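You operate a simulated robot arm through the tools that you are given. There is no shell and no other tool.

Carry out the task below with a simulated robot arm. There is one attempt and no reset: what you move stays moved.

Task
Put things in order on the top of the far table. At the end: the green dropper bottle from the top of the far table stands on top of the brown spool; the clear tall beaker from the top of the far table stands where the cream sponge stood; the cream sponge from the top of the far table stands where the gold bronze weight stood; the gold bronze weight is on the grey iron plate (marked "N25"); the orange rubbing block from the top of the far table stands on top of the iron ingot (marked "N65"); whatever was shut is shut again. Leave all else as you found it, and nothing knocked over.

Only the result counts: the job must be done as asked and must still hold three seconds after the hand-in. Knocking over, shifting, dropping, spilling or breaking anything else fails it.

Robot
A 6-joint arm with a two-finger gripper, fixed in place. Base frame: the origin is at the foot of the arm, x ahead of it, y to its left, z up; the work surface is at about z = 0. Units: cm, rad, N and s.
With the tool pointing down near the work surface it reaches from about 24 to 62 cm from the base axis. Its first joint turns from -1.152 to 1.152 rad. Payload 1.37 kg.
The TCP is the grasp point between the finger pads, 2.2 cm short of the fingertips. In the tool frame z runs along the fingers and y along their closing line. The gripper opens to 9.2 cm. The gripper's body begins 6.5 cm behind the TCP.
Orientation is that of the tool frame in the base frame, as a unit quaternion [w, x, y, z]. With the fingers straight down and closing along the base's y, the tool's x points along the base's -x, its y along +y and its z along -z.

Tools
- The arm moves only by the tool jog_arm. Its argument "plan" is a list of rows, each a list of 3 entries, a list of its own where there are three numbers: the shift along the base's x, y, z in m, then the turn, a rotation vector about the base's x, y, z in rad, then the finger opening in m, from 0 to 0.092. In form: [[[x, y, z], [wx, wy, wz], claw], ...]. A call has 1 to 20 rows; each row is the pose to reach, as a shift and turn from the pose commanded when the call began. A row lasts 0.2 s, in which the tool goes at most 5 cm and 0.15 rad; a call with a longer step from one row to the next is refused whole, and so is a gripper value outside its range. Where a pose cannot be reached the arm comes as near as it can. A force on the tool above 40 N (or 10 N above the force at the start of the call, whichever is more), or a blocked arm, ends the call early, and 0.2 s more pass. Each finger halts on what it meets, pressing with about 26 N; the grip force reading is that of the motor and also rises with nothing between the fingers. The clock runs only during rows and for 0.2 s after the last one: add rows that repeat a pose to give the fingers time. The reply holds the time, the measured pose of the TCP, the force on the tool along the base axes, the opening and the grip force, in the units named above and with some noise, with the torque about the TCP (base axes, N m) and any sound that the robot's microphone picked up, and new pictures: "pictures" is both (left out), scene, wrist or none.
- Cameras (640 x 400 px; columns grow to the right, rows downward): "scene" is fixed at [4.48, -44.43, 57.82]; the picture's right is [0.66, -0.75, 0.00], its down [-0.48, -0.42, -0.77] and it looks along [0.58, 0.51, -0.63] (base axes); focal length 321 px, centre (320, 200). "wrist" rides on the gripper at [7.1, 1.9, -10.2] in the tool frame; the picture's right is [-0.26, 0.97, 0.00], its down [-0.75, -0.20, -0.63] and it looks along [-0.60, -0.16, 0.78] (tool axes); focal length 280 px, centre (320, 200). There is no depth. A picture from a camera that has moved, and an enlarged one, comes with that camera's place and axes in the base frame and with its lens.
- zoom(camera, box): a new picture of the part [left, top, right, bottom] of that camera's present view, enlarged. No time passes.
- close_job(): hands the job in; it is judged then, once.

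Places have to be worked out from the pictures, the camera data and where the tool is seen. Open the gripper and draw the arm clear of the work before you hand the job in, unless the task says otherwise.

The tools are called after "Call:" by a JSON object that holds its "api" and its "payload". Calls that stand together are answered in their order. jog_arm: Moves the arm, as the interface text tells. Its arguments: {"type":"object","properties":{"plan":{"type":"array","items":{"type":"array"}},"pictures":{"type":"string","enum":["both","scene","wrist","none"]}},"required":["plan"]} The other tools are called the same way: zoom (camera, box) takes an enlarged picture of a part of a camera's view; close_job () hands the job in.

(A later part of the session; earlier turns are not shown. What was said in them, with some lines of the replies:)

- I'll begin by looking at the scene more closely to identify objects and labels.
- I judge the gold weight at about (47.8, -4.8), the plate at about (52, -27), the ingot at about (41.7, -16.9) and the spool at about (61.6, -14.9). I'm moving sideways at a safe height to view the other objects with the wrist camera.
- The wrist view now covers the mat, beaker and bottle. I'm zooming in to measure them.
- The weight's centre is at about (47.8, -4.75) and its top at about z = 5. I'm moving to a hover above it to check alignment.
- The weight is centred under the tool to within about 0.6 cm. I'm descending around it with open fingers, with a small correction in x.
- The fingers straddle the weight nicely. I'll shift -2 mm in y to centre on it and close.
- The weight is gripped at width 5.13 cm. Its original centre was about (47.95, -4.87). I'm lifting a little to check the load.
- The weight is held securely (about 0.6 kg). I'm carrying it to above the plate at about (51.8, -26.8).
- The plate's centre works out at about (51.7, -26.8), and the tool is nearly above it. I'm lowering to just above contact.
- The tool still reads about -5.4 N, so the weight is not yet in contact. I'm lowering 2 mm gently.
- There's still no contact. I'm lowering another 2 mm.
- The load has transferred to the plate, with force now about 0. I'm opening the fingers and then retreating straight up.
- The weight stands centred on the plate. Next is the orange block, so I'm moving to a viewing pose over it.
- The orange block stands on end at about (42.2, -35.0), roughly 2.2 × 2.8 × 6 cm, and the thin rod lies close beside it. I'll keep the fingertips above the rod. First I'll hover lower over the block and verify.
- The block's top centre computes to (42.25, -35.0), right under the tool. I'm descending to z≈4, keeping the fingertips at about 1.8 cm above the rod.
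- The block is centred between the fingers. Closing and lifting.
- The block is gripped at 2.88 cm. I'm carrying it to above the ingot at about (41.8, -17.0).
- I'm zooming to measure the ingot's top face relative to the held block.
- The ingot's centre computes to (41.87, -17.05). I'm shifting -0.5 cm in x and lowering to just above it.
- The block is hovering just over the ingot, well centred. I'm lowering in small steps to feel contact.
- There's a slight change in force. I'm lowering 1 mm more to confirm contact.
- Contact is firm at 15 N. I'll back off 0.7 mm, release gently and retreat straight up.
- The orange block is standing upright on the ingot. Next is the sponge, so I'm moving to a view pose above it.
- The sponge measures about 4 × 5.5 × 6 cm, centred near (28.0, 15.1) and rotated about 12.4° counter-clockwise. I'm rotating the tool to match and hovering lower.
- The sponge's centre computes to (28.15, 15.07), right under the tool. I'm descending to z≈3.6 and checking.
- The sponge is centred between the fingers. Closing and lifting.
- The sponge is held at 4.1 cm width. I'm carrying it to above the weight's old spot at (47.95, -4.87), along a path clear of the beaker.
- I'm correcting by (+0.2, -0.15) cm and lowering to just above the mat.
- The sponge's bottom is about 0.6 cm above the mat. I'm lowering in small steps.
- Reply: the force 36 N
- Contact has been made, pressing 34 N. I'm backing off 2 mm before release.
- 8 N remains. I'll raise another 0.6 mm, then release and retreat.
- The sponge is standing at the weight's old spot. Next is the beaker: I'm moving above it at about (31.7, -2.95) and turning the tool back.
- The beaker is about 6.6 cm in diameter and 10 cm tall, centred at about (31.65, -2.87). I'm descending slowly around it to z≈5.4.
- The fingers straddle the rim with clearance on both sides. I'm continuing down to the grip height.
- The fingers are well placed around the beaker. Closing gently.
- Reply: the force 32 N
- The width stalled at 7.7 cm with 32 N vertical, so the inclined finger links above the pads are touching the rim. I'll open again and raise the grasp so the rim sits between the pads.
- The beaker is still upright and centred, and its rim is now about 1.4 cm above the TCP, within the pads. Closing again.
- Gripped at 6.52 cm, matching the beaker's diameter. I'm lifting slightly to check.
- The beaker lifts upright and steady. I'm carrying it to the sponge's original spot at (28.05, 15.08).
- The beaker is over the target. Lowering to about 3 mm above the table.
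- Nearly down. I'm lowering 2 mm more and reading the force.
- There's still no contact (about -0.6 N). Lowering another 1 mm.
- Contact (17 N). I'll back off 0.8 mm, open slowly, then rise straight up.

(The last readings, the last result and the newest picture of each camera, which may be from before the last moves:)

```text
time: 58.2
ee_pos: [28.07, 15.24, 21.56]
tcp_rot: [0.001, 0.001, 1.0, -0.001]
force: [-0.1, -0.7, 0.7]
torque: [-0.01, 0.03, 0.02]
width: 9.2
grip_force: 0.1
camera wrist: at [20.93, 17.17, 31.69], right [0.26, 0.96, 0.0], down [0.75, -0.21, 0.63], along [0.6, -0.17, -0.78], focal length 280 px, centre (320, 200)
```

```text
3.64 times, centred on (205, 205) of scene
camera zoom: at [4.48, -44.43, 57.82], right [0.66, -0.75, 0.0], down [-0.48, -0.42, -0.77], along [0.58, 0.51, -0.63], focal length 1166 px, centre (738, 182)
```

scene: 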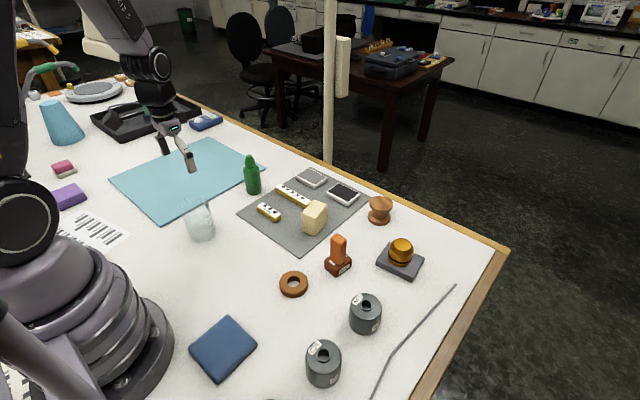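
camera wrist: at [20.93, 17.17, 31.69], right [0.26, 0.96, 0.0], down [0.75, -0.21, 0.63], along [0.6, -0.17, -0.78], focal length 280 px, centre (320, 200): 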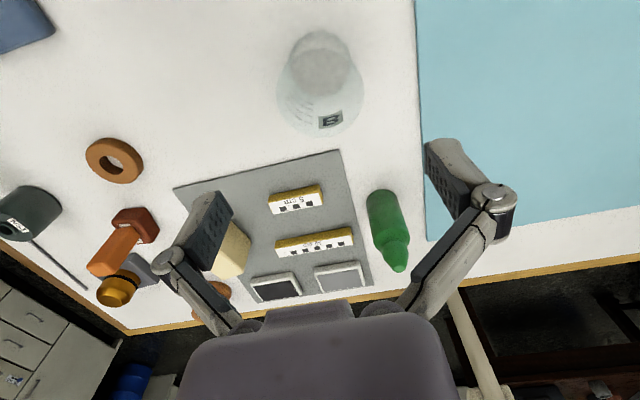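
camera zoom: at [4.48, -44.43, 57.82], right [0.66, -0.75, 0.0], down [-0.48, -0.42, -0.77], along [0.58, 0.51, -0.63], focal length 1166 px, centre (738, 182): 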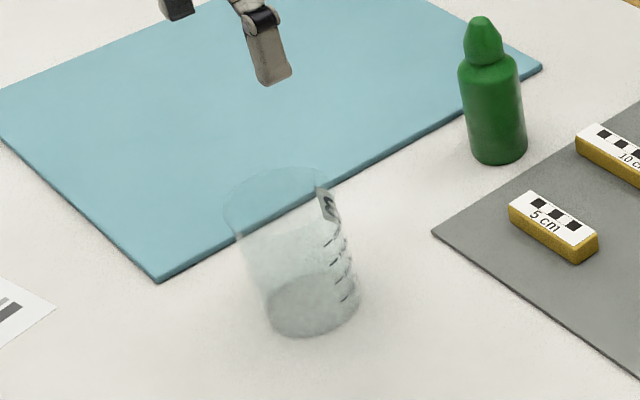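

The beaker stands at the sponge's old spot. Before fetching the bottle I want a precise look at the far spool, so I'm moving to a viewing pose with the tool yawed towards it.

Call:
{"api": "jog_arm", "payload": {"plan": [[[0.018, -0.026, 0.005], [0, 0, 0], 0.092], [[0.04, -0.054, 0.005], [0, 0, 0], 0.092], [[0.062, -0.084, 0.005], [0, 0, 0], 0.092], [[0.085, -0.114, 0.005], [0, 0, 0], 0.092], [[0.108, -0.145, 0.005], [0, 0, 0], 0.092], [[0.131, -0.176, 0.005], [0, 0, -0.06], 0.092], [[0.154, -0.207, 0.005], [0, 0, -0.12], 0.092], [[0.177, -0.238, 0.005], [0, 0, -0.18], 0.092], [[0.2, -0.267, 0.005], [0, 0, -0.236], 0.092], [[0.2, -0.267, 0.005], [0, 0, -0.236], 0.092], [[0.2, -0.267, 0.005], [0, 0, -0.236], 0.092]], "pictures": "both"}}

Call:
{"api": "zoom", "payload": {"camera": "wrist", "box": [270, 120, 430, 270]}}

Call:
{"api": "zoom", "payload": {"camera": "scene", "box": [350, 180, 410, 235]}}

```text
time: 60.6
ee_pos: [48.09, -11.56, 22.26]
tcp_rot: [0.0, 0.118, 0.993, 0.0]
force: [-0.3, -0.2, 0.1]
torque: [0.0, -0.03, 0.0]
width: 9.18
grip_force: 0.0
camera wrist: at [41.67, -7.95, 32.31], right [0.48, 0.88, 0.0], down [0.68, -0.38, 0.63], along [0.55, -0.3, -0.78], focal length 280 px, centre (320, 200)
```

scene: 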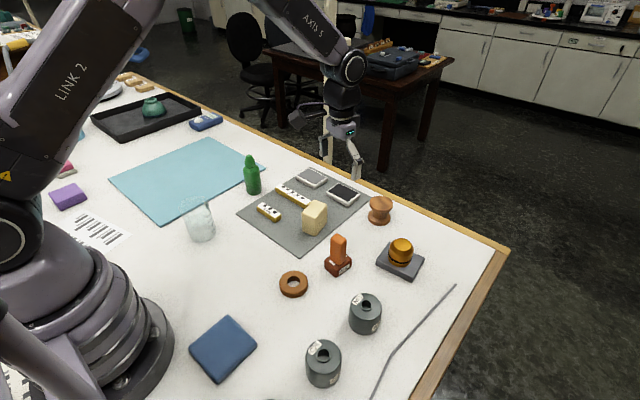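
wrist: 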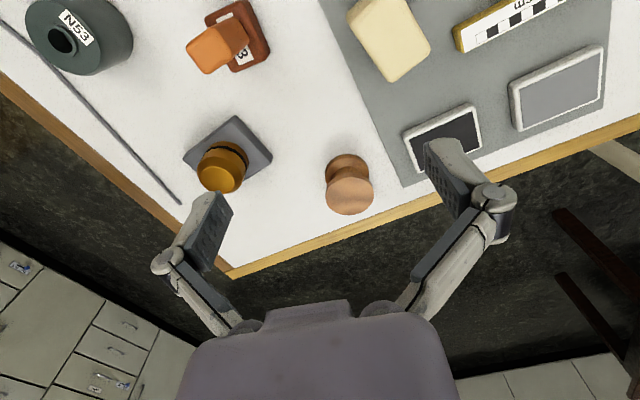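

```text
2.67 times, centred on (350, 195) of wrist
camera zoom: at [41.67, -7.95, 32.31], right [0.48, 0.88, 0.0], down [0.68, -0.38, 0.63], along [0.55, -0.3, -0.78], focal length 748 px, centre (240, 213)
```

zoom: 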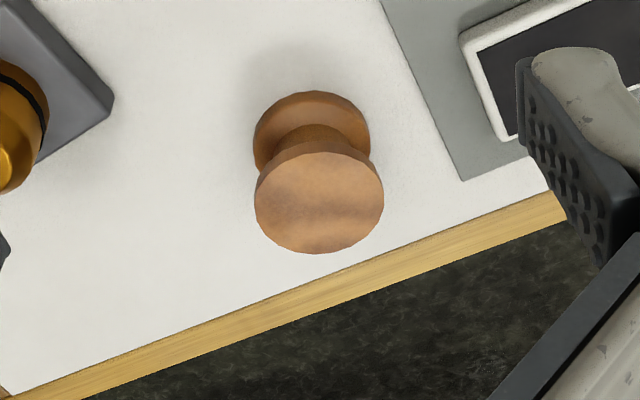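

```text
7.27 times, centred on (380, 208) of scene
camera zoom: at [4.48, -44.43, 57.82], right [0.66, -0.75, 0.0], down [-0.48, -0.42, -0.77], along [0.58, 0.51, -0.63], focal length 2333 px, centre (-116, 146)
```

zoom: 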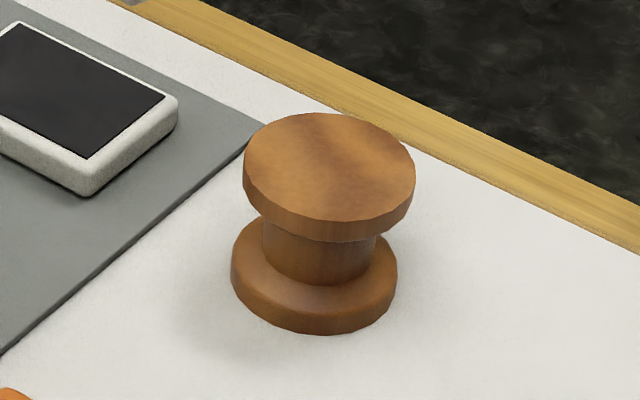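

The spool is at about (61.9, -14.87), with its top at about z = 5.35 and a diameter of about 6 cm. I'm testing the vertical reach above it with an empty gripper.

Call:
{"api": "jog_arm", "payload": {"plan": [[[0.03, -0.007, -0.01], [0, 0, 0], 0.092], [[0.06, -0.014, -0.03], [0, 0, 0], 0.092], [[0.09, -0.021, -0.05], [0, 0, 0], 0.092], [[0.115, -0.027, -0.065], [0, 0, 0], 0.092], [[0.138, -0.033, -0.075], [0, 0, 0], 0.092], [[0.138, -0.033, -0.075], [0, 0, 0], 0.092], [[0.138, -0.033, -0.075], [0, 0, 0], 0.092]], "pictures": "both"}}

```text
time: 62.2
ee_pos: [61.69, -14.72, 14.46]
tcp_rot: [0.001, 0.118, 0.993, 0.001]
force: [0.5, 0.2, 0.8]
torque: [0.03, 0.02, 0.03]
width: 9.19
grip_force: 0.1
camera wrist: at [55.36, -11.23, 24.53], right [0.48, 0.88, 0.0], down [0.68, -0.38, 0.63], along [0.55, -0.3, -0.78], focal length 280 px, centre (320, 200)
```

scene: 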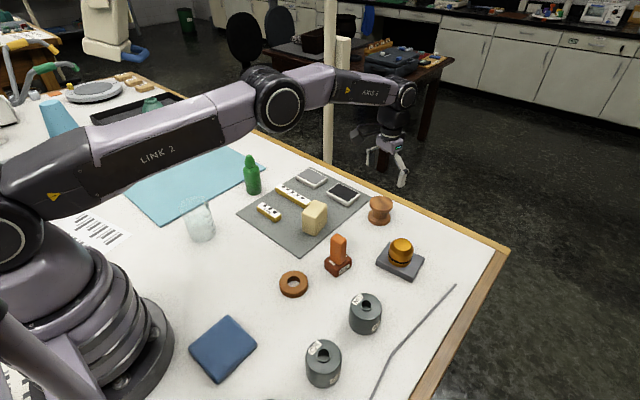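
wrist: 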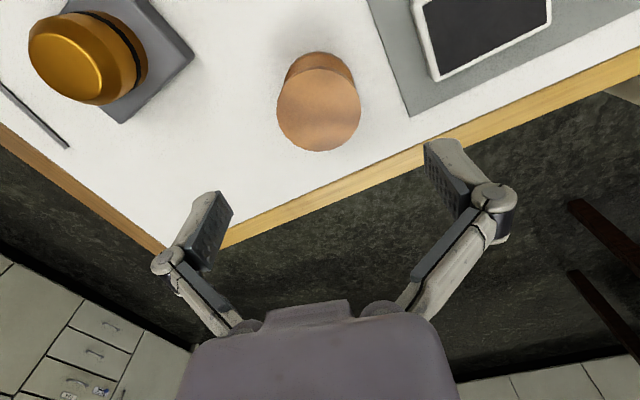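

The vertical pose is reachable at z=14.5. I'm checking the release height z≈11.4 too; the fingertips stay about 4 cm above the spool.

Call:
{"api": "jog_arm", "payload": {"plan": [[[0, 0, -0.015], [0, 0, 0], 0.092], [[0, 0, -0.031], [0, 0, 0], 0.092], [[0, 0, -0.031], [0, 0, 0], 0.092], [[0, 0, -0.031], [0, 0, 0], 0.092]], "pictures": "wrist"}}

Call:
{"api": "zoom", "payload": {"camera": "wrist", "box": [250, 30, 390, 170]}}

```text
time: 63.2
ee_pos: [61.64, -14.83, 11.38]
tcp_rot: [0.0, 0.118, 0.993, 0.001]
force: [-0.7, -0.9, 0.1]
torque: [0.02, 0.0, 0.0]
width: 9.21
grip_force: 0.1
camera wrist: at [55.29, -11.26, 21.44], right [0.48, 0.88, 0.0], down [0.68, -0.38, 0.63], along [0.55, -0.3, -0.78], focal length 280 px, centre (320, 200)
```

wrist: 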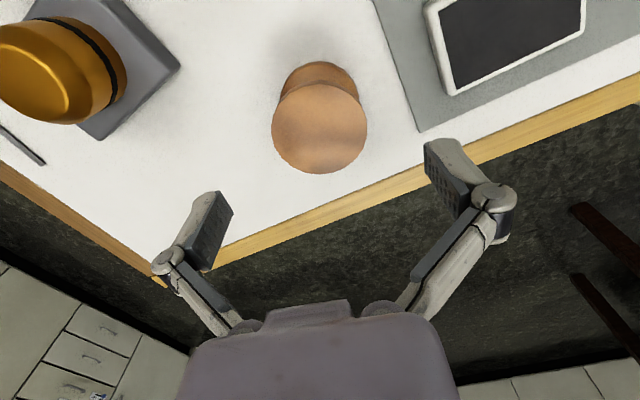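

```text
2.86 times, centred on (320, 100) of wrist
camera zoom: at [55.29, -11.26, 21.44], right [0.48, 0.88, 0.0], down [0.68, -0.38, 0.63], along [0.55, -0.3, -0.78], focal length 801 px, centre (320, 486)
```

zoom: 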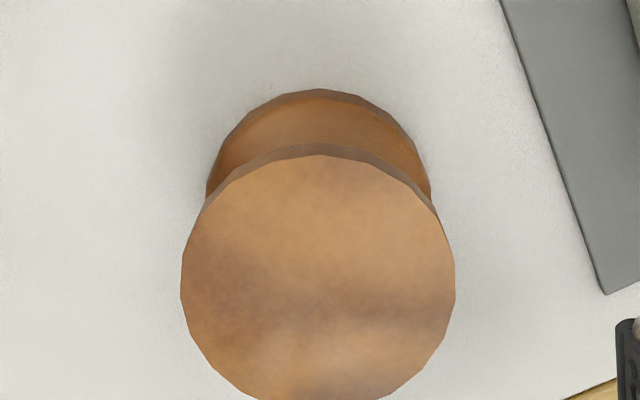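

The reach is fine and the tool is exactly over the spool (top centre ≈ (61.66, -14.8)). Now I'm rising and going to the bottle at about (48, 19.5).

Call:
{"api": "jog_arm", "payload": {"plan": [[[0, 0, 0.04], [0, 0, 0], 0.092], [[-0.005, 0.01, 0.085], [0, 0, 0], 0.092], [[-0.02, 0.045, 0.1], [0, 0, 0], 0.092], [[-0.035, 0.085, 0.1], [0, 0, 0], 0.092], [[-0.05, 0.125, 0.1], [0, 0, 0], 0.092], [[-0.065, 0.165, 0.1], [0, 0, 0], 0.092], [[-0.08, 0.205, 0.1], [0, 0, 0], 0.092], [[-0.095, 0.245, 0.1], [0, 0, 0], 0.092], [[-0.11, 0.285, 0.1], [0, 0, 0], 0.092], [[-0.125, 0.315, 0.1], [0, 0, 0], 0.092], [[-0.14, 0.335, 0.1], [0, 0, 0], 0.092], [[-0.145, 0.34, 0.1], [0, 0, 0], 0.092], [[-0.145, 0.34, 0.1], [0, 0, 0], 0.092], [[-0.145, 0.34, 0.1], [0, 0, 0], 0.092]], "pictures": "both"}}

Call:
{"api": "zoom", "payload": {"camera": "wrist", "box": [230, 20, 430, 220]}}

```text
time: 66.2
ee_pos: [47.46, 18.97, 21.36]
tcp_rot: [0.0, 0.118, 0.993, 0.0]
force: [-0.1, -0.2, -0.5]
torque: [0.01, 0.02, 0.0]
width: 9.21
grip_force: 0.1
camera wrist: at [41.03, 22.6, 31.45], right [0.48, 0.88, 0.0], down [0.68, -0.38, 0.63], along [0.55, -0.3, -0.78], focal length 280 px, centre (320, 200)
```

scene: 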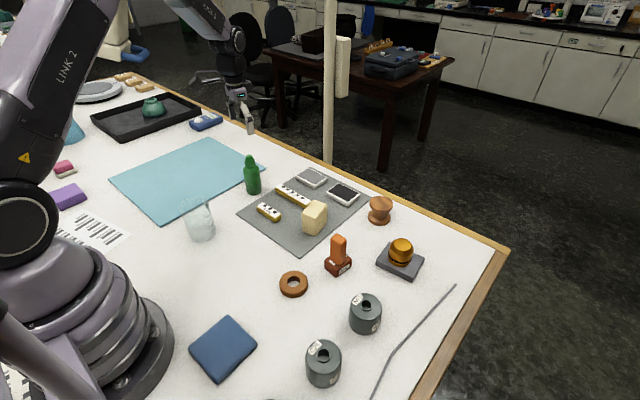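
wrist: 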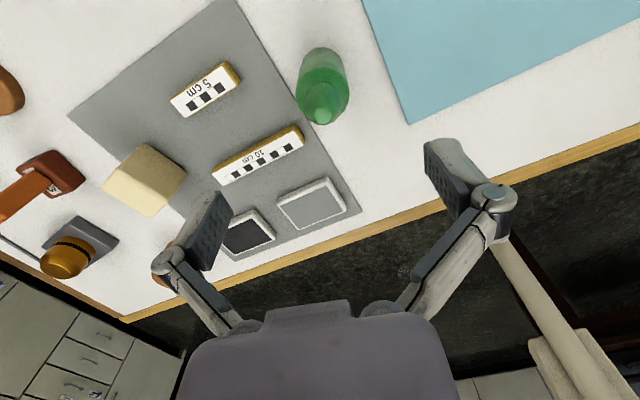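

```text
2.00 times, centred on (330, 120) of wrist
camera zoom: at [41.03, 22.6, 31.45], right [0.48, 0.88, 0.0], down [0.68, -0.38, 0.63], along [0.55, -0.3, -0.78], focal length 561 px, centre (300, 360)
```

zoom: 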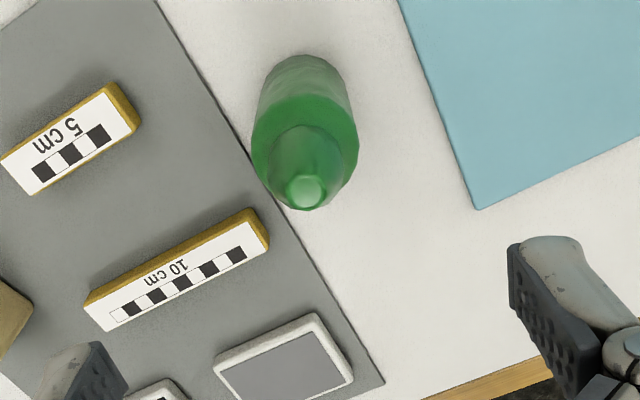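

The bottle is at about (47.9, 19.05), with a diameter of about 4.6 cm and a height of about 12 cm. I'm lowering part way around it and checking.

Call:
{"api": "jog_arm", "payload": {"plan": [[[0.0025, 0.0005, -0.025], [0, 0, 0], 0.092], [[0.0045, 0.0007, -0.05], [0, 0, 0], 0.092], [[0.0045, 0.0007, -0.075], [0, 0, 0], 0.092], [[0.0045, 0.0007, -0.095], [0, 0, 0], 0.092], [[0.0045, 0.0007, -0.095], [0, 0, 0], 0.092]], "pictures": "both"}}

Call:
{"api": "zoom", "payload": {"camera": "scene", "box": [200, 100, 310, 210]}}

```text
time: 67.4
ee_pos: [47.97, 19.15, 11.53]
tcp_rot: [0.0, 0.119, 0.993, 0.0]
force: [0.4, 0.1, -0.3]
torque: [-0.04, -0.01, 0.01]
width: 9.2
grip_force: 0.0
camera wrist: at [41.5, 22.68, 21.66], right [0.48, 0.88, 0.0], down [0.68, -0.38, 0.63], along [0.55, -0.3, -0.78], focal length 280 px, centre (320, 200)
```

scene: 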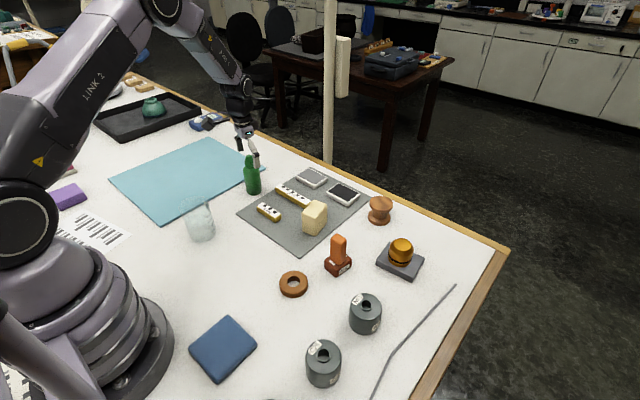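
wrist: 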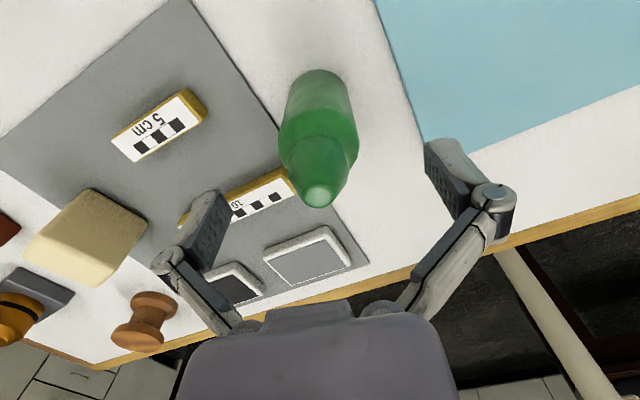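

```text
3.64 times, centred on (255, 155) of scene
camera zoom: at [4.48, -44.43, 57.82], right [0.66, -0.75, 0.0], down [-0.48, -0.42, -0.77], along [0.58, 0.51, -0.63], focal length 1166 px, centre (556, 364)
```

zoom: 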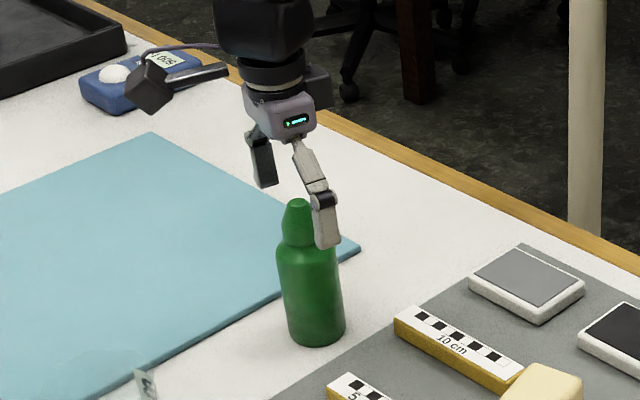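

Alignment is good (bottle ≈ (47.95, 19.1)). I'm descending to z≈6.6.

Call:
{"api": "jog_arm", "payload": {"plan": [[[0, 0, -0.015], [0, 0, 0], 0.092], [[0, 0, -0.03], [0, 0, 0], 0.092], [[0, 0, -0.045], [0, 0, 0], 0.092], [[0, 0, -0.049], [0, 0, 0], 0.092], [[0, 0, -0.049], [0, 0, 0], 0.092]], "pictures": "both"}}

Call:
{"api": "zoom", "payload": {"camera": "scene", "box": [200, 100, 310, 210]}}

```text
time: 68.6
ee_pos: [47.92, 19.01, 6.85]
tcp_rot: [0.001, 0.118, 0.993, 0.0]
force: [0.2, -0.2, 0.1]
torque: [-0.01, 0.01, 0.01]
width: 9.19
grip_force: 0.1
camera wrist: at [41.48, 22.63, 16.95], right [0.48, 0.88, 0.0], down [0.68, -0.38, 0.63], along [0.55, -0.3, -0.78], focal length 280 px, centre (320, 200)
```

scene: 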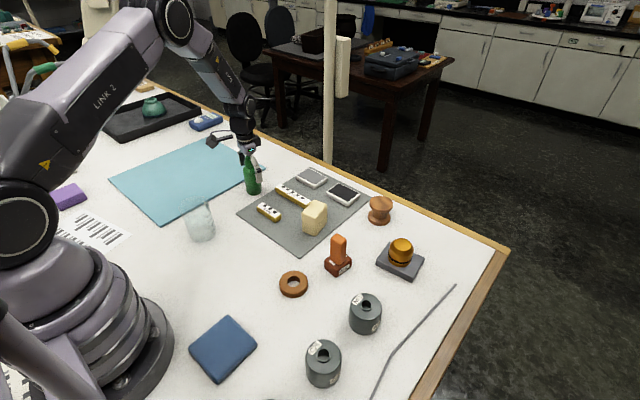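
wrist: 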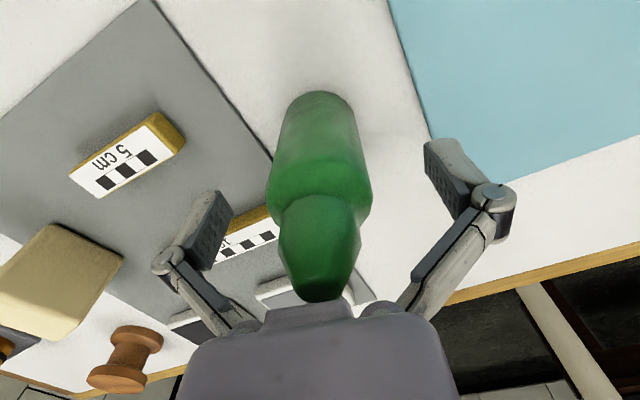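

```text
3.64 times, centred on (255, 155) of scene
camera zoom: at [4.48, -44.43, 57.82], right [0.66, -0.75, 0.0], down [-0.48, -0.42, -0.77], along [0.58, 0.51, -0.63], focal length 1166 px, centre (556, 364)
```

zoom: 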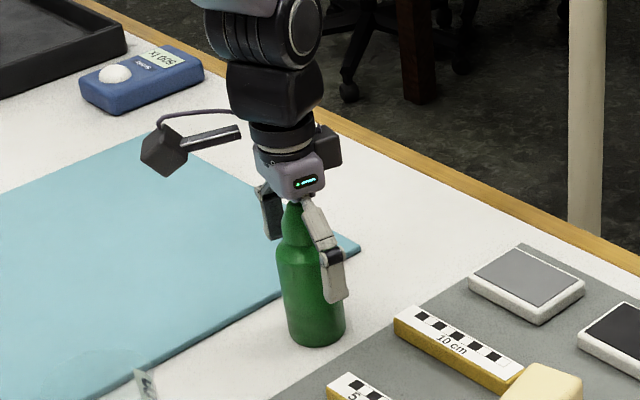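

The bottle is centred between the fingers with the cap clear of the palm. Closing.

Call:
{"api": "jog_arm", "payload": {"plan": [[[0, 0, 0], [0, 0, 0], 0.075], [[0, 0, 0], [0, 0, 0], 0.06], [[0, 0, 0], [0, 0, 0], 0.048], [[0, 0, 0], [0, 0, 0], 0.04], [[0, 0, 0], [0, 0, 0], 0.035], [[0, 0, 0], [0, 0, 0], 0.035]], "pictures": "wrist"}}

```text
time: 70.0
ee_pos: [47.96, 19.06, 6.91]
tcp_rot: [0.001, 0.119, 0.993, -0.001]
force: [-1.2, -0.5, 3.2]
torque: [-0.03, 0.05, 0.0]
width: 4.46
grip_force: 25.6
camera wrist: at [41.47, 22.64, 16.98], right [0.48, 0.88, 0.0], down [0.68, -0.38, 0.63], along [0.55, -0.3, -0.78], focal length 280 px, centre (320, 200)
```

wrist: 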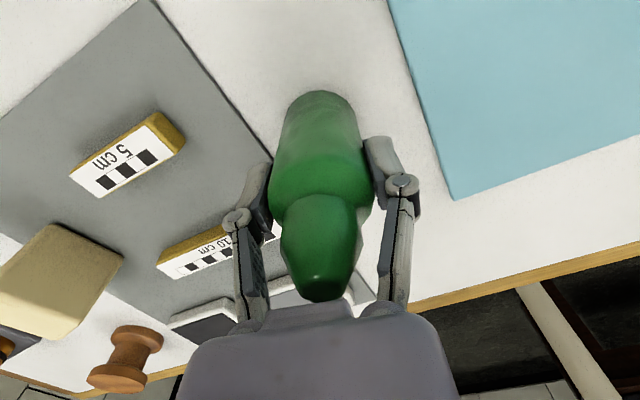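

Gripped at 4.46 cm. I'm lifting and checking that the bottle stays upright.

Call:
{"api": "jog_arm", "payload": {"plan": [[[0, 0, 0.01], [0, 0, 0], 0.035], [[0, 0, 0.03], [0, 0, 0], 0.035], [[0, 0, 0.06], [0, 0, 0], 0.035], [[0, 0, 0.09], [0, 0, 0], 0.035], [[0, 0, 0.11], [0, 0, 0], 0.035], [[0, 0, 0.11], [0, 0, 0], 0.035]], "pictures": "both"}}

Call:
{"api": "zoom", "payload": {"camera": "scene", "box": [200, 80, 310, 190]}}

```text
time: 71.4
ee_pos: [47.68, 19.17, 17.72]
tcp_rot: [0.001, 0.118, 0.993, 0.0]
force: [-0.6, 0.2, -0.9]
torque: [-0.01, -0.03, 0.0]
width: 4.44
grip_force: 25.7
camera wrist: at [41.33, 22.73, 27.93], right [0.48, 0.88, 0.0], down [0.68, -0.38, 0.63], along [0.55, -0.3, -0.78], focal length 280 px, centre (320, 200)
```

scene: 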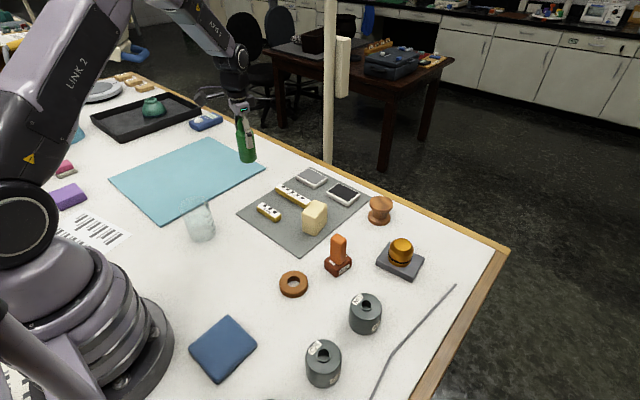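
wrist: 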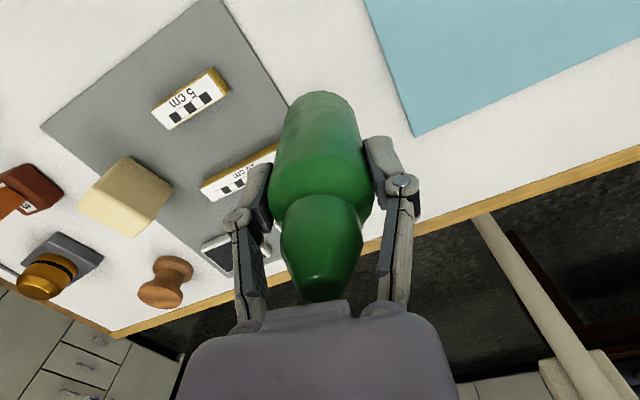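

```text
3.64 times, centred on (255, 135) of scene
camera zoom: at [4.48, -44.43, 57.82], right [0.66, -0.75, 0.0], down [-0.48, -0.42, -0.77], along [0.58, 0.51, -0.63], focal length 1166 px, centre (556, 436)
```

zoom: 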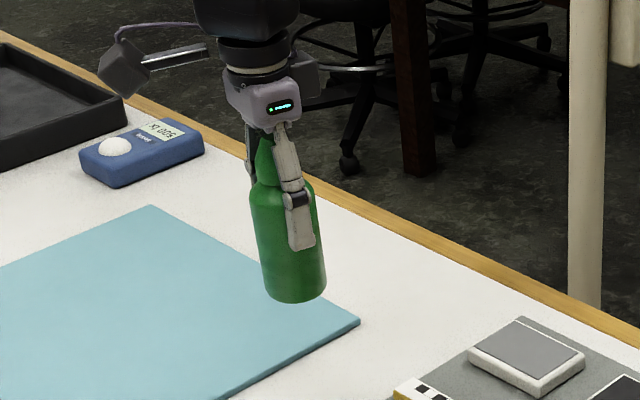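

The bottle is upright in the grip. I'm carrying it at height to above the spool.

Call:
{"api": "jog_arm", "payload": {"plan": [[[0.008, -0.02, 0], [0, 0, 0], 0.035], [[0.02, -0.05, 0], [0, 0, 0], 0.035], [[0.033, -0.082, 0], [0, 0, 0], 0.035], [[0.047, -0.115, 0], [0, 0, 0], 0.035], [[0.06, -0.148, 0], [0, 0, 0], 0.035], [[0.074, -0.181, 0], [0, 0, 0], 0.035], [[0.087, -0.214, 0], [0, 0, 0], 0.035], [[0.1, -0.247, 0], [0, 0, 0], 0.035], [[0.114, -0.28, 0], [0, 0, 0], 0.035], [[0.127, -0.31, 0], [0, 0, 0], 0.035], [[0.136, -0.332, 0], [0, 0, 0], 0.035], [[0.138, -0.339, 0], [0, 0, 0], 0.035], [[0.138, -0.339, 0], [0, 0, 0], 0.035], [[0.138, -0.339, 0], [0, 0, 0], 0.035]], "pictures": "both"}}

Call:
{"api": "zoom", "payload": {"camera": "scene", "box": [330, 120, 430, 230]}}

```text
time: 74.4
ee_pos: [61.65, -14.68, 17.73]
tcp_rot: [0.001, 0.118, 0.993, 0.0]
force: [0.0, -0.7, -1.3]
torque: [0.01, 0.01, 0.02]
width: 4.49
grip_force: 25.7
camera wrist: at [55.31, -11.08, 27.82], right [0.48, 0.88, 0.0], down [0.68, -0.38, 0.63], along [0.55, -0.3, -0.78], focal length 280 px, centre (320, 200)
```

scene: 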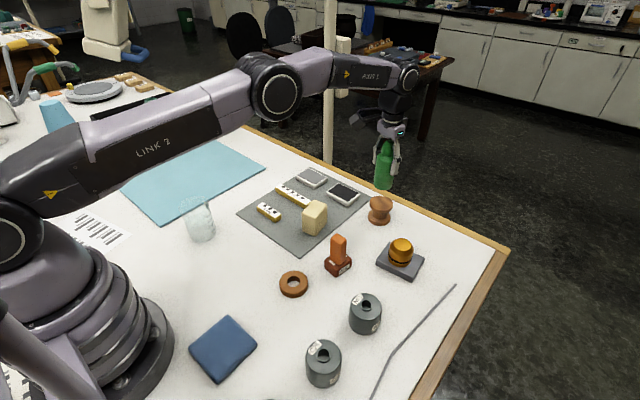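
wrist: 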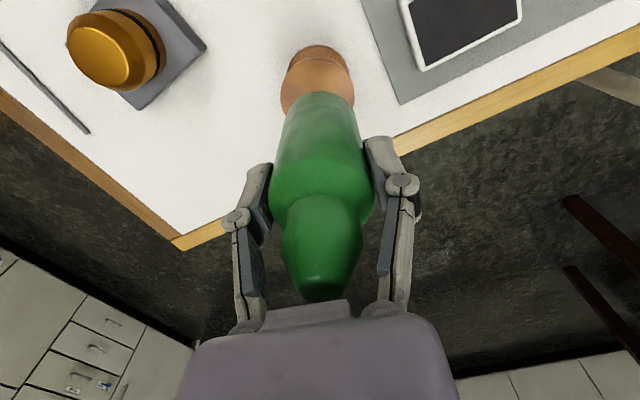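

```text
3.64 times, centred on (380, 175) of scene
camera zoom: at [4.48, -44.43, 57.82], right [0.66, -0.75, 0.0], down [-0.48, -0.42, -0.77], along [0.58, 0.51, -0.63], focal length 1166 px, centre (102, 291)
```

zoom: 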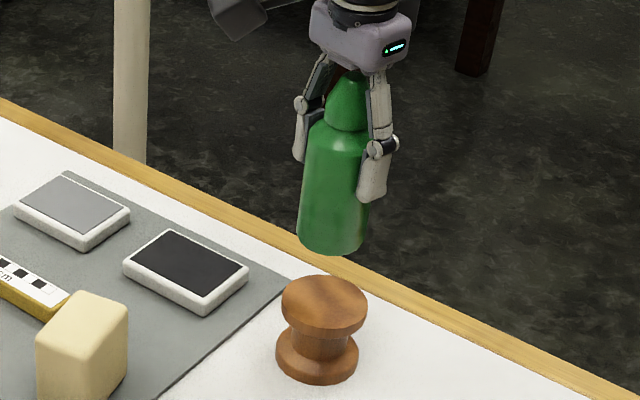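

The bottle is over the spool. I'm lowering to about 4 mm above its top.

Call:
{"api": "jog_arm", "payload": {"plan": [[[0, -0.001, -0.015], [0, 0, 0], 0.035], [[0, -0.001, -0.03], [0, 0, 0], 0.035], [[0, -0.001, -0.043], [0, 0, 0], 0.035], [[0, -0.001, -0.05], [0, 0, 0], 0.035], [[0, -0.001, -0.05], [0, 0, 0], 0.035], [[0, -0.001, -0.05], [0, 0, 0], 0.035]], "pictures": "both"}}

Call:
{"api": "zoom", "payload": {"camera": "scene", "box": [330, 130, 430, 240]}}

Call:
{"api": "zoom", "payload": {"camera": "wrist", "box": [240, 40, 400, 180]}}

```text
time: 75.8
ee_pos: [61.35, -14.85, 12.88]
tcp_rot: [0.0, 0.117, 0.993, 0.0]
force: [0.4, 0.7, -0.8]
torque: [0.0, 0.01, 0.01]
width: 4.47
grip_force: 26.0
camera wrist: at [55.06, -11.27, 22.87], right [0.48, 0.88, 0.0], down [0.68, -0.38, 0.63], along [0.55, -0.3, -0.78], focal length 280 px, centre (320, 200)
```

scene: 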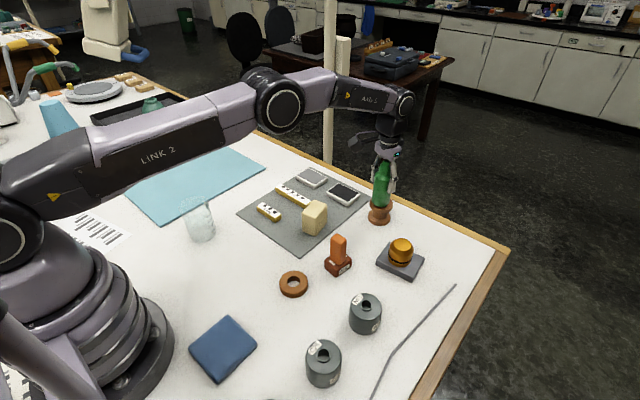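
wrist: 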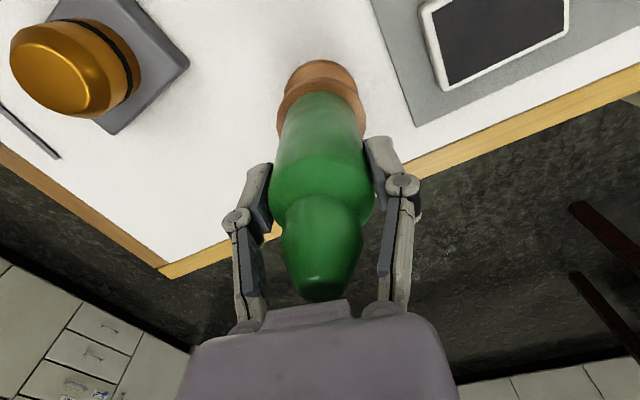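

```text
3.64 times, centred on (380, 185) of scene
camera zoom: at [4.48, -44.43, 57.82], right [0.66, -0.75, 0.0], down [-0.48, -0.42, -0.77], along [0.58, 0.51, -0.63], focal length 1166 px, centre (102, 254)
```

zoom: 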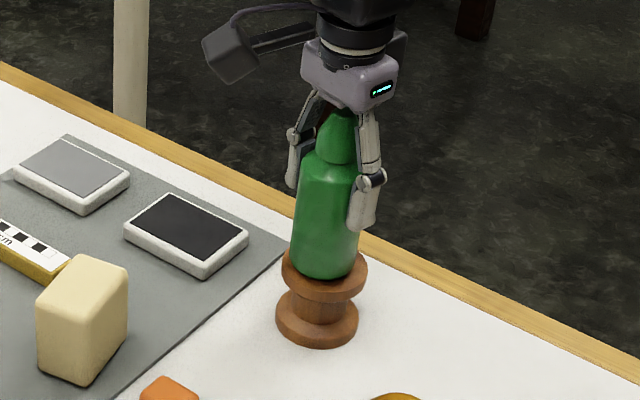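

```text
2.86 times, centred on (320, 110) of wrist
camera zoom: at [55.06, -11.27, 22.87], right [0.48, 0.88, 0.0], down [0.68, -0.38, 0.63], along [0.55, -0.3, -0.78], focal length 801 px, centre (320, 457)
```

zoom: 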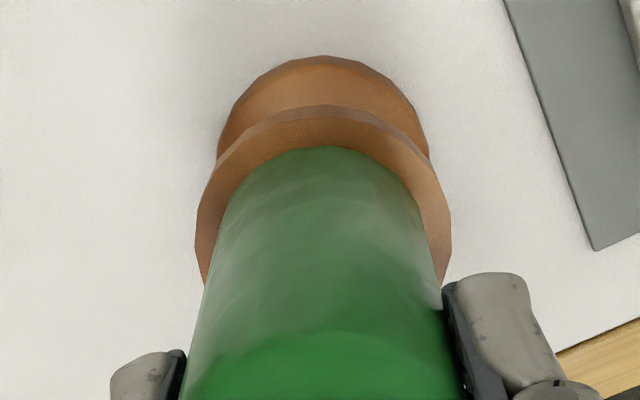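

The bottle is well over the spool, about 2 mm short radially. I'm shifting +2 mm in x and lowering carefully.

Call:
{"api": "jog_arm", "payload": {"plan": [[[0.002, 0, -0.001], [0, 0, 0], 0.035], [[0.002, 0, -0.003], [0, 0, 0], 0.035], [[0.002, 0, -0.004], [0, 0, 0], 0.035], [[0.002, 0, -0.004], [0, 0, 0], 0.035]], "pictures": "none"}}

Call:
{"api": "zoom", "payload": {"camera": "scene", "box": [340, 160, 420, 240]}}

Call:
{"api": "zoom", "payload": {"camera": "wrist", "box": [240, 40, 400, 180]}}

```text
time: 76.8
ee_pos: [61.78, -14.92, 12.38]
tcp_rot: [0.001, 0.118, 0.993, 0.0]
force: [-0.3, 0.4, -1.2]
torque: [0.01, 0.0, 0.01]
width: 4.47
grip_force: 25.9
```

```text
5.00 times, centred on (380, 200) of scene
camera zoom: at [4.48, -44.43, 57.82], right [0.66, -0.75, 0.0], down [-0.48, -0.42, -0.77], along [0.58, 0.51, -0.63], focal length 1604 px, centre (20, 200)
```

zoom: 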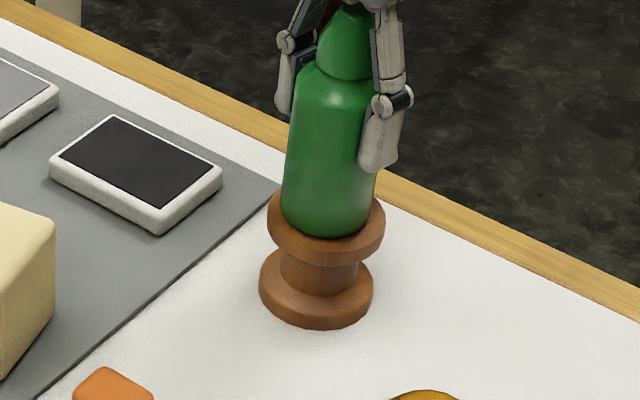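

```text
2.86 times, centred on (320, 110) of wrist
camera zoom: at [55.32, -11.28, 22.48], right [0.48, 0.88, 0.0], down [0.68, -0.38, 0.63], along [0.55, -0.3, -0.78], focal length 801 px, centre (320, 457)
```

zoom: 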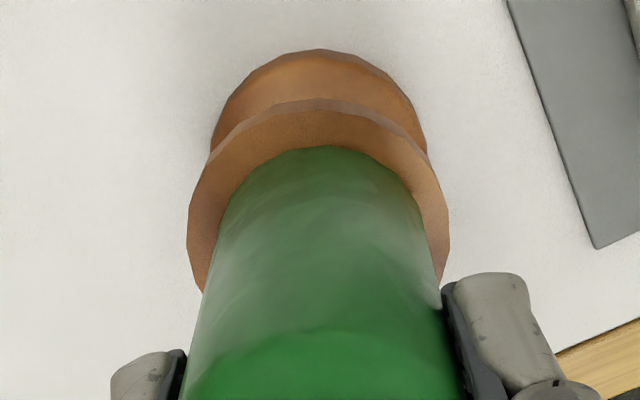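

The bottle is now centred on the spool. Lowering 1–2 mm to contact.

Call:
{"api": "jog_arm", "payload": {"plan": [[[0, 0, -0.001], [0, 0, 0], 0.035], [[0, 0, -0.001], [0, 0, 0], 0.035]], "pictures": "none"}}

```text
time: 77.4
ee_pos: [61.75, -14.78, 12.13]
tcp_rot: [0.0, 0.119, 0.993, -0.001]
force: [-0.5, -0.7, 0.1]
torque: [0.0, 0.03, 0.02]
width: 4.47
grip_force: 26.0
```

There's no clear contact yet (0.1 N). Lowering another 1 mm.

Call:
{"api": "jog_arm", "payload": {"plan": [[[0, 0, -0.001], [0, 0, 0], 0.035], [[0, 0, -0.001], [0, 0, 0], 0.035]], "pictures": "none"}}

```text
time: 78.0
ee_pos: [61.76, -14.81, 12.31]
tcp_rot: [0.002, 0.118, 0.993, -0.001]
force: [-1.0, 0.6, 4.6]
torque: [0.13, 0.09, -0.02]
width: 4.45
grip_force: 25.8
```

Contact made (+5.6 N change). I'm releasing slowly and then rising straight up.

Call:
{"api": "jog_arm", "payload": {"plan": [[[0, 0, 0], [0, 0, 0], 0.042], [[0, 0, 0], [0, 0, 0], 0.05], [[0, 0, 0], [0, 0, 0], 0.06], [[0, 0, 0], [0, 0, 0], 0.07], [[0, 0, 0], [0, 0, 0], 0.08], [[0, 0, 0], [0, 0, 0], 0.088], [[0, 0, 0], [0, 0, 0], 0.088]], "pictures": "both"}}

Call:
{"api": "zoom", "payload": {"camera": "scene", "box": [340, 140, 420, 240]}}

```text
time: 79.6
ee_pos: [61.87, -14.83, 12.13]
tcp_rot: [0.001, 0.119, 0.993, 0.0]
force: [-0.3, 0.3, -0.6]
torque: [0.02, 0.0, 0.04]
width: 8.79
grip_force: 0.0
camera wrist: at [55.35, -11.27, 22.31], right [0.48, 0.88, 0.0], down [0.68, -0.38, 0.63], along [0.55, -0.3, -0.78], focal length 280 px, centre (320, 200)
```

scene: 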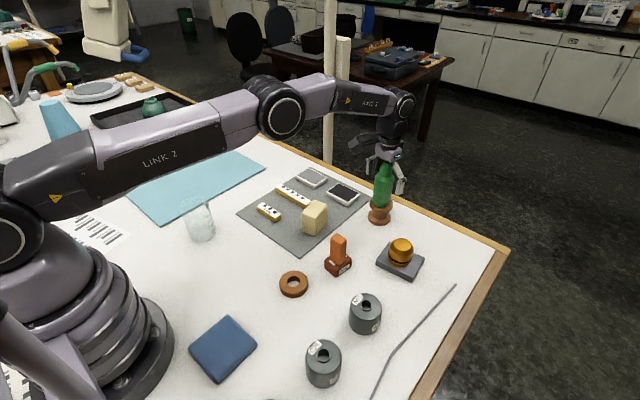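
wrist: 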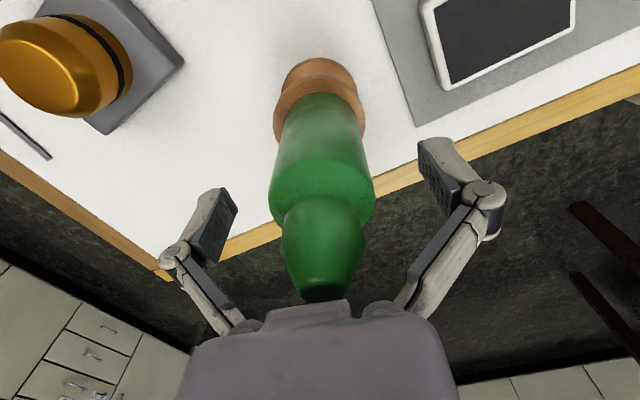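

```text
4.00 times, centred on (380, 190) of scene
camera zoom: at [4.48, -44.43, 57.82], right [0.66, -0.75, 0.0], down [-0.48, -0.42, -0.77], along [0.58, 0.51, -0.63], focal length 1283 px, centre (80, 240)
```

zoom: 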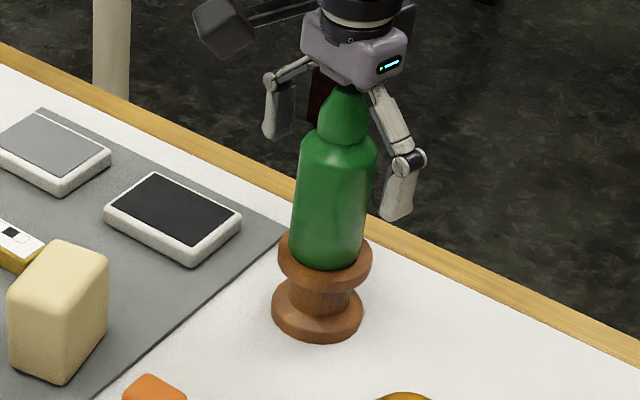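

The bottle stands free on the spool. I'm rising vertically clear of it, then retreating inwards.

Call:
{"api": "jog_arm", "payload": {"plan": [[[0, 0, 0.02], [0, 0, 0], 0.088], [[0, 0, 0.045], [0, 0, 0], 0.088], [[0, 0, 0.07], [0, 0, 0], 0.088], [[-0.005, 0.001, 0.095], [0, 0, 0], 0.088], [[-0.01, 0.002, 0.12], [0, 0, 0], 0.088], [[-0.04, 0.01, 0.145], [0, 0, 0], 0.088], [[-0.08, 0.02, 0.16], [0, 0, 0], 0.088], [[-0.12, 0.03, 0.17], [0, 0, 0], 0.088], [[-0.16, 0.03, 0.18], [0, 0, 0.1], 0.088], [[-0.2, 0.03, 0.19], [0, 0, 0.2], 0.088], [[-0.21, 0.03, 0.2], [0, 0, 0.236], 0.088], [[-0.21, 0.03, 0.2], [0, 0, 0.236], 0.088]], "pictures": "both"}}

Call:
{"api": "zoom", "payload": {"camera": "scene", "box": [300, 140, 440, 290]}}

Call:
{"api": "zoom", "payload": {"camera": "scene", "box": [160, 150, 330, 270]}}

```text
time: 82.2
ee_pos: [40.65, -11.38, 32.25]
tcp_rot: [0.001, 0.0, 1.0, 0.001]
force: [-0.4, 1.2, -1.1]
torque: [0.05, 0.0, -0.02]
width: 8.82
grip_force: 0.0
camera wrist: at [33.61, -9.6, 42.45], right [0.26, 0.96, 0.0], down [0.75, -0.21, 0.63], along [0.6, -0.16, -0.78], focal length 280 px, centre (320, 200)
```

scene: 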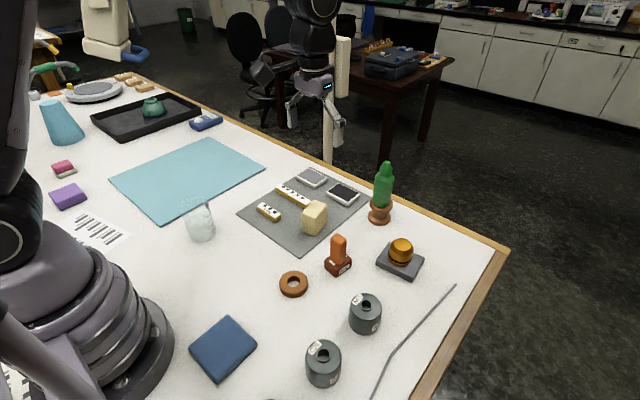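
wrist: 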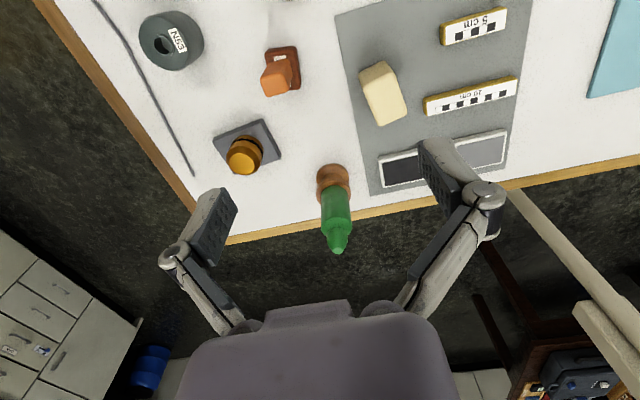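

```text
2.67 times, centred on (370, 215) of scene
camera zoom: at [4.47, -44.43, 57.82], right [0.66, -0.75, 0.0], down [-0.48, -0.42, -0.77], along [0.58, 0.51, -0.63], focal length 855 px, centre (187, 160)
```

zoom: 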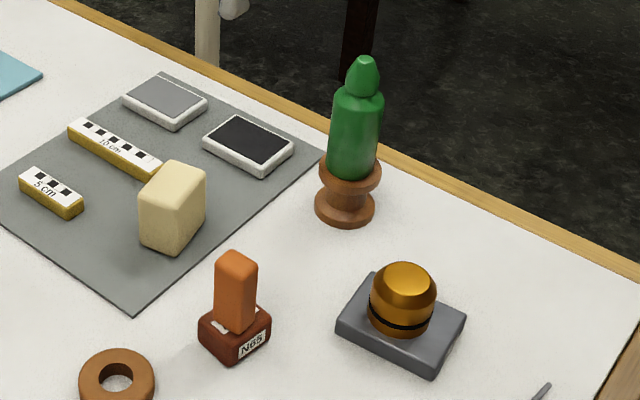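

```text
3.33 times, centred on (245, 210) of scene
camera zoom: at [4.47, -44.43, 57.82], right [0.66, -0.75, 0.0], down [-0.48, -0.42, -0.77], along [0.58, 0.51, -0.63], focal length 1069 px, centre (570, 167)
```

zoom: 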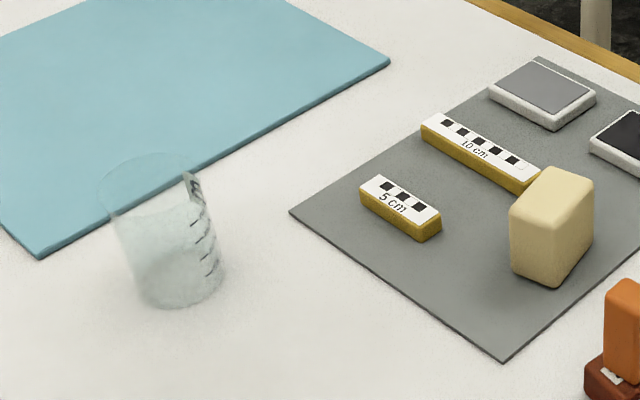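

All five placements look right. As a last check before handing in, I'm comparing the plate and ingot positions with the starting images.

Call:
{"api": "zoom", "payload": {"camera": "scene", "box": [370, 230, 450, 280]}}

Call:
{"api": "zoom", "payload": {"camera": "scene", "box": [310, 235, 370, 285]}}

Call:
{"api": "zoom", "payload": {"camera": "scene", "box": [220, 150, 420, 275]}}

```text
8.00 times, centred on (410, 255) of scene
camera zoom: at [4.47, -44.43, 57.82], right [0.66, -0.75, 0.0], down [-0.48, -0.42, -0.77], along [0.58, 0.51, -0.63], focal length 2566 px, centre (-400, -240)
```

zoom: 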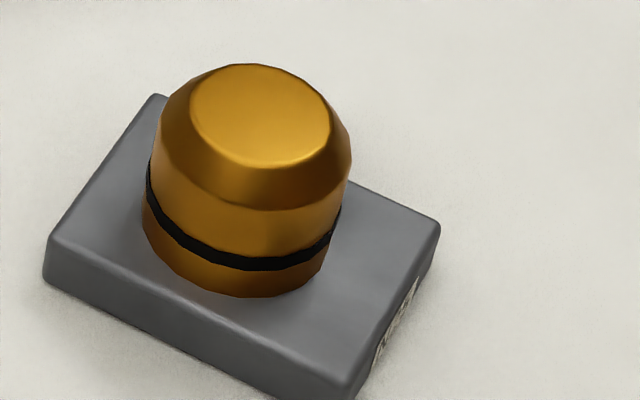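

```text
8.00 times, centred on (340, 260) of scene
camera zoom: at [4.47, -44.43, 57.82], right [0.66, -0.75, 0.0], down [-0.48, -0.42, -0.77], along [0.58, 0.51, -0.63], focal length 2566 px, centre (160, -280)
```

zoom: 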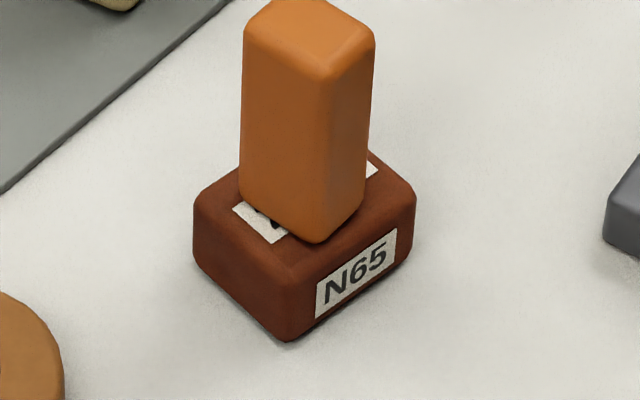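

```text
3.20 times, centred on (320, 212) of scene
camera zoom: at [4.47, -44.43, 57.82], right [0.66, -0.75, 0.0], down [-0.48, -0.42, -0.77], along [0.58, 0.51, -0.63], focal length 1026 px, centre (320, 160)
```

zoom: 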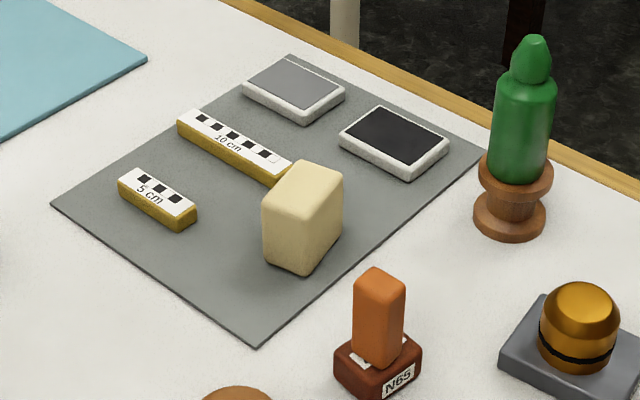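

The plate, ingot, spool, rulers and cards match their starting pixel positions, and all five items stand where asked. The gripper is open and the arm is clear, so I'm handing in the job.

Call:
{"api": "close_job", "payload": {}}

```text
The job is handed in.
```

The job is handed in; I don't have the judge's verdict. The last pictures show all five items standing where you asked:

- **Gold bronze weight:** on the grey iron plate. The label on the plate's side was too edge-on to read as "N25", but it is the only grey plate of that kind I could see on the table.
- **Orange rubbing block:** upright on the ingot marked "N65".
- **Cream sponge:** where the gold weight stood.
- **Clear tall beaker:** where the sponge stood. My first grip touched its rim and nudged it a few millimetres; I gripped it again higher up and it stayed upright.
- **Green dropper bottle:** upright on the brown spool.

The plate, ingot, spool, rulers and cards match their starting places in the pictures. I saw nothing on the table that was shut, so nothing needed shutting again. The gripper was open and the arm clear of the work before the hand-in.
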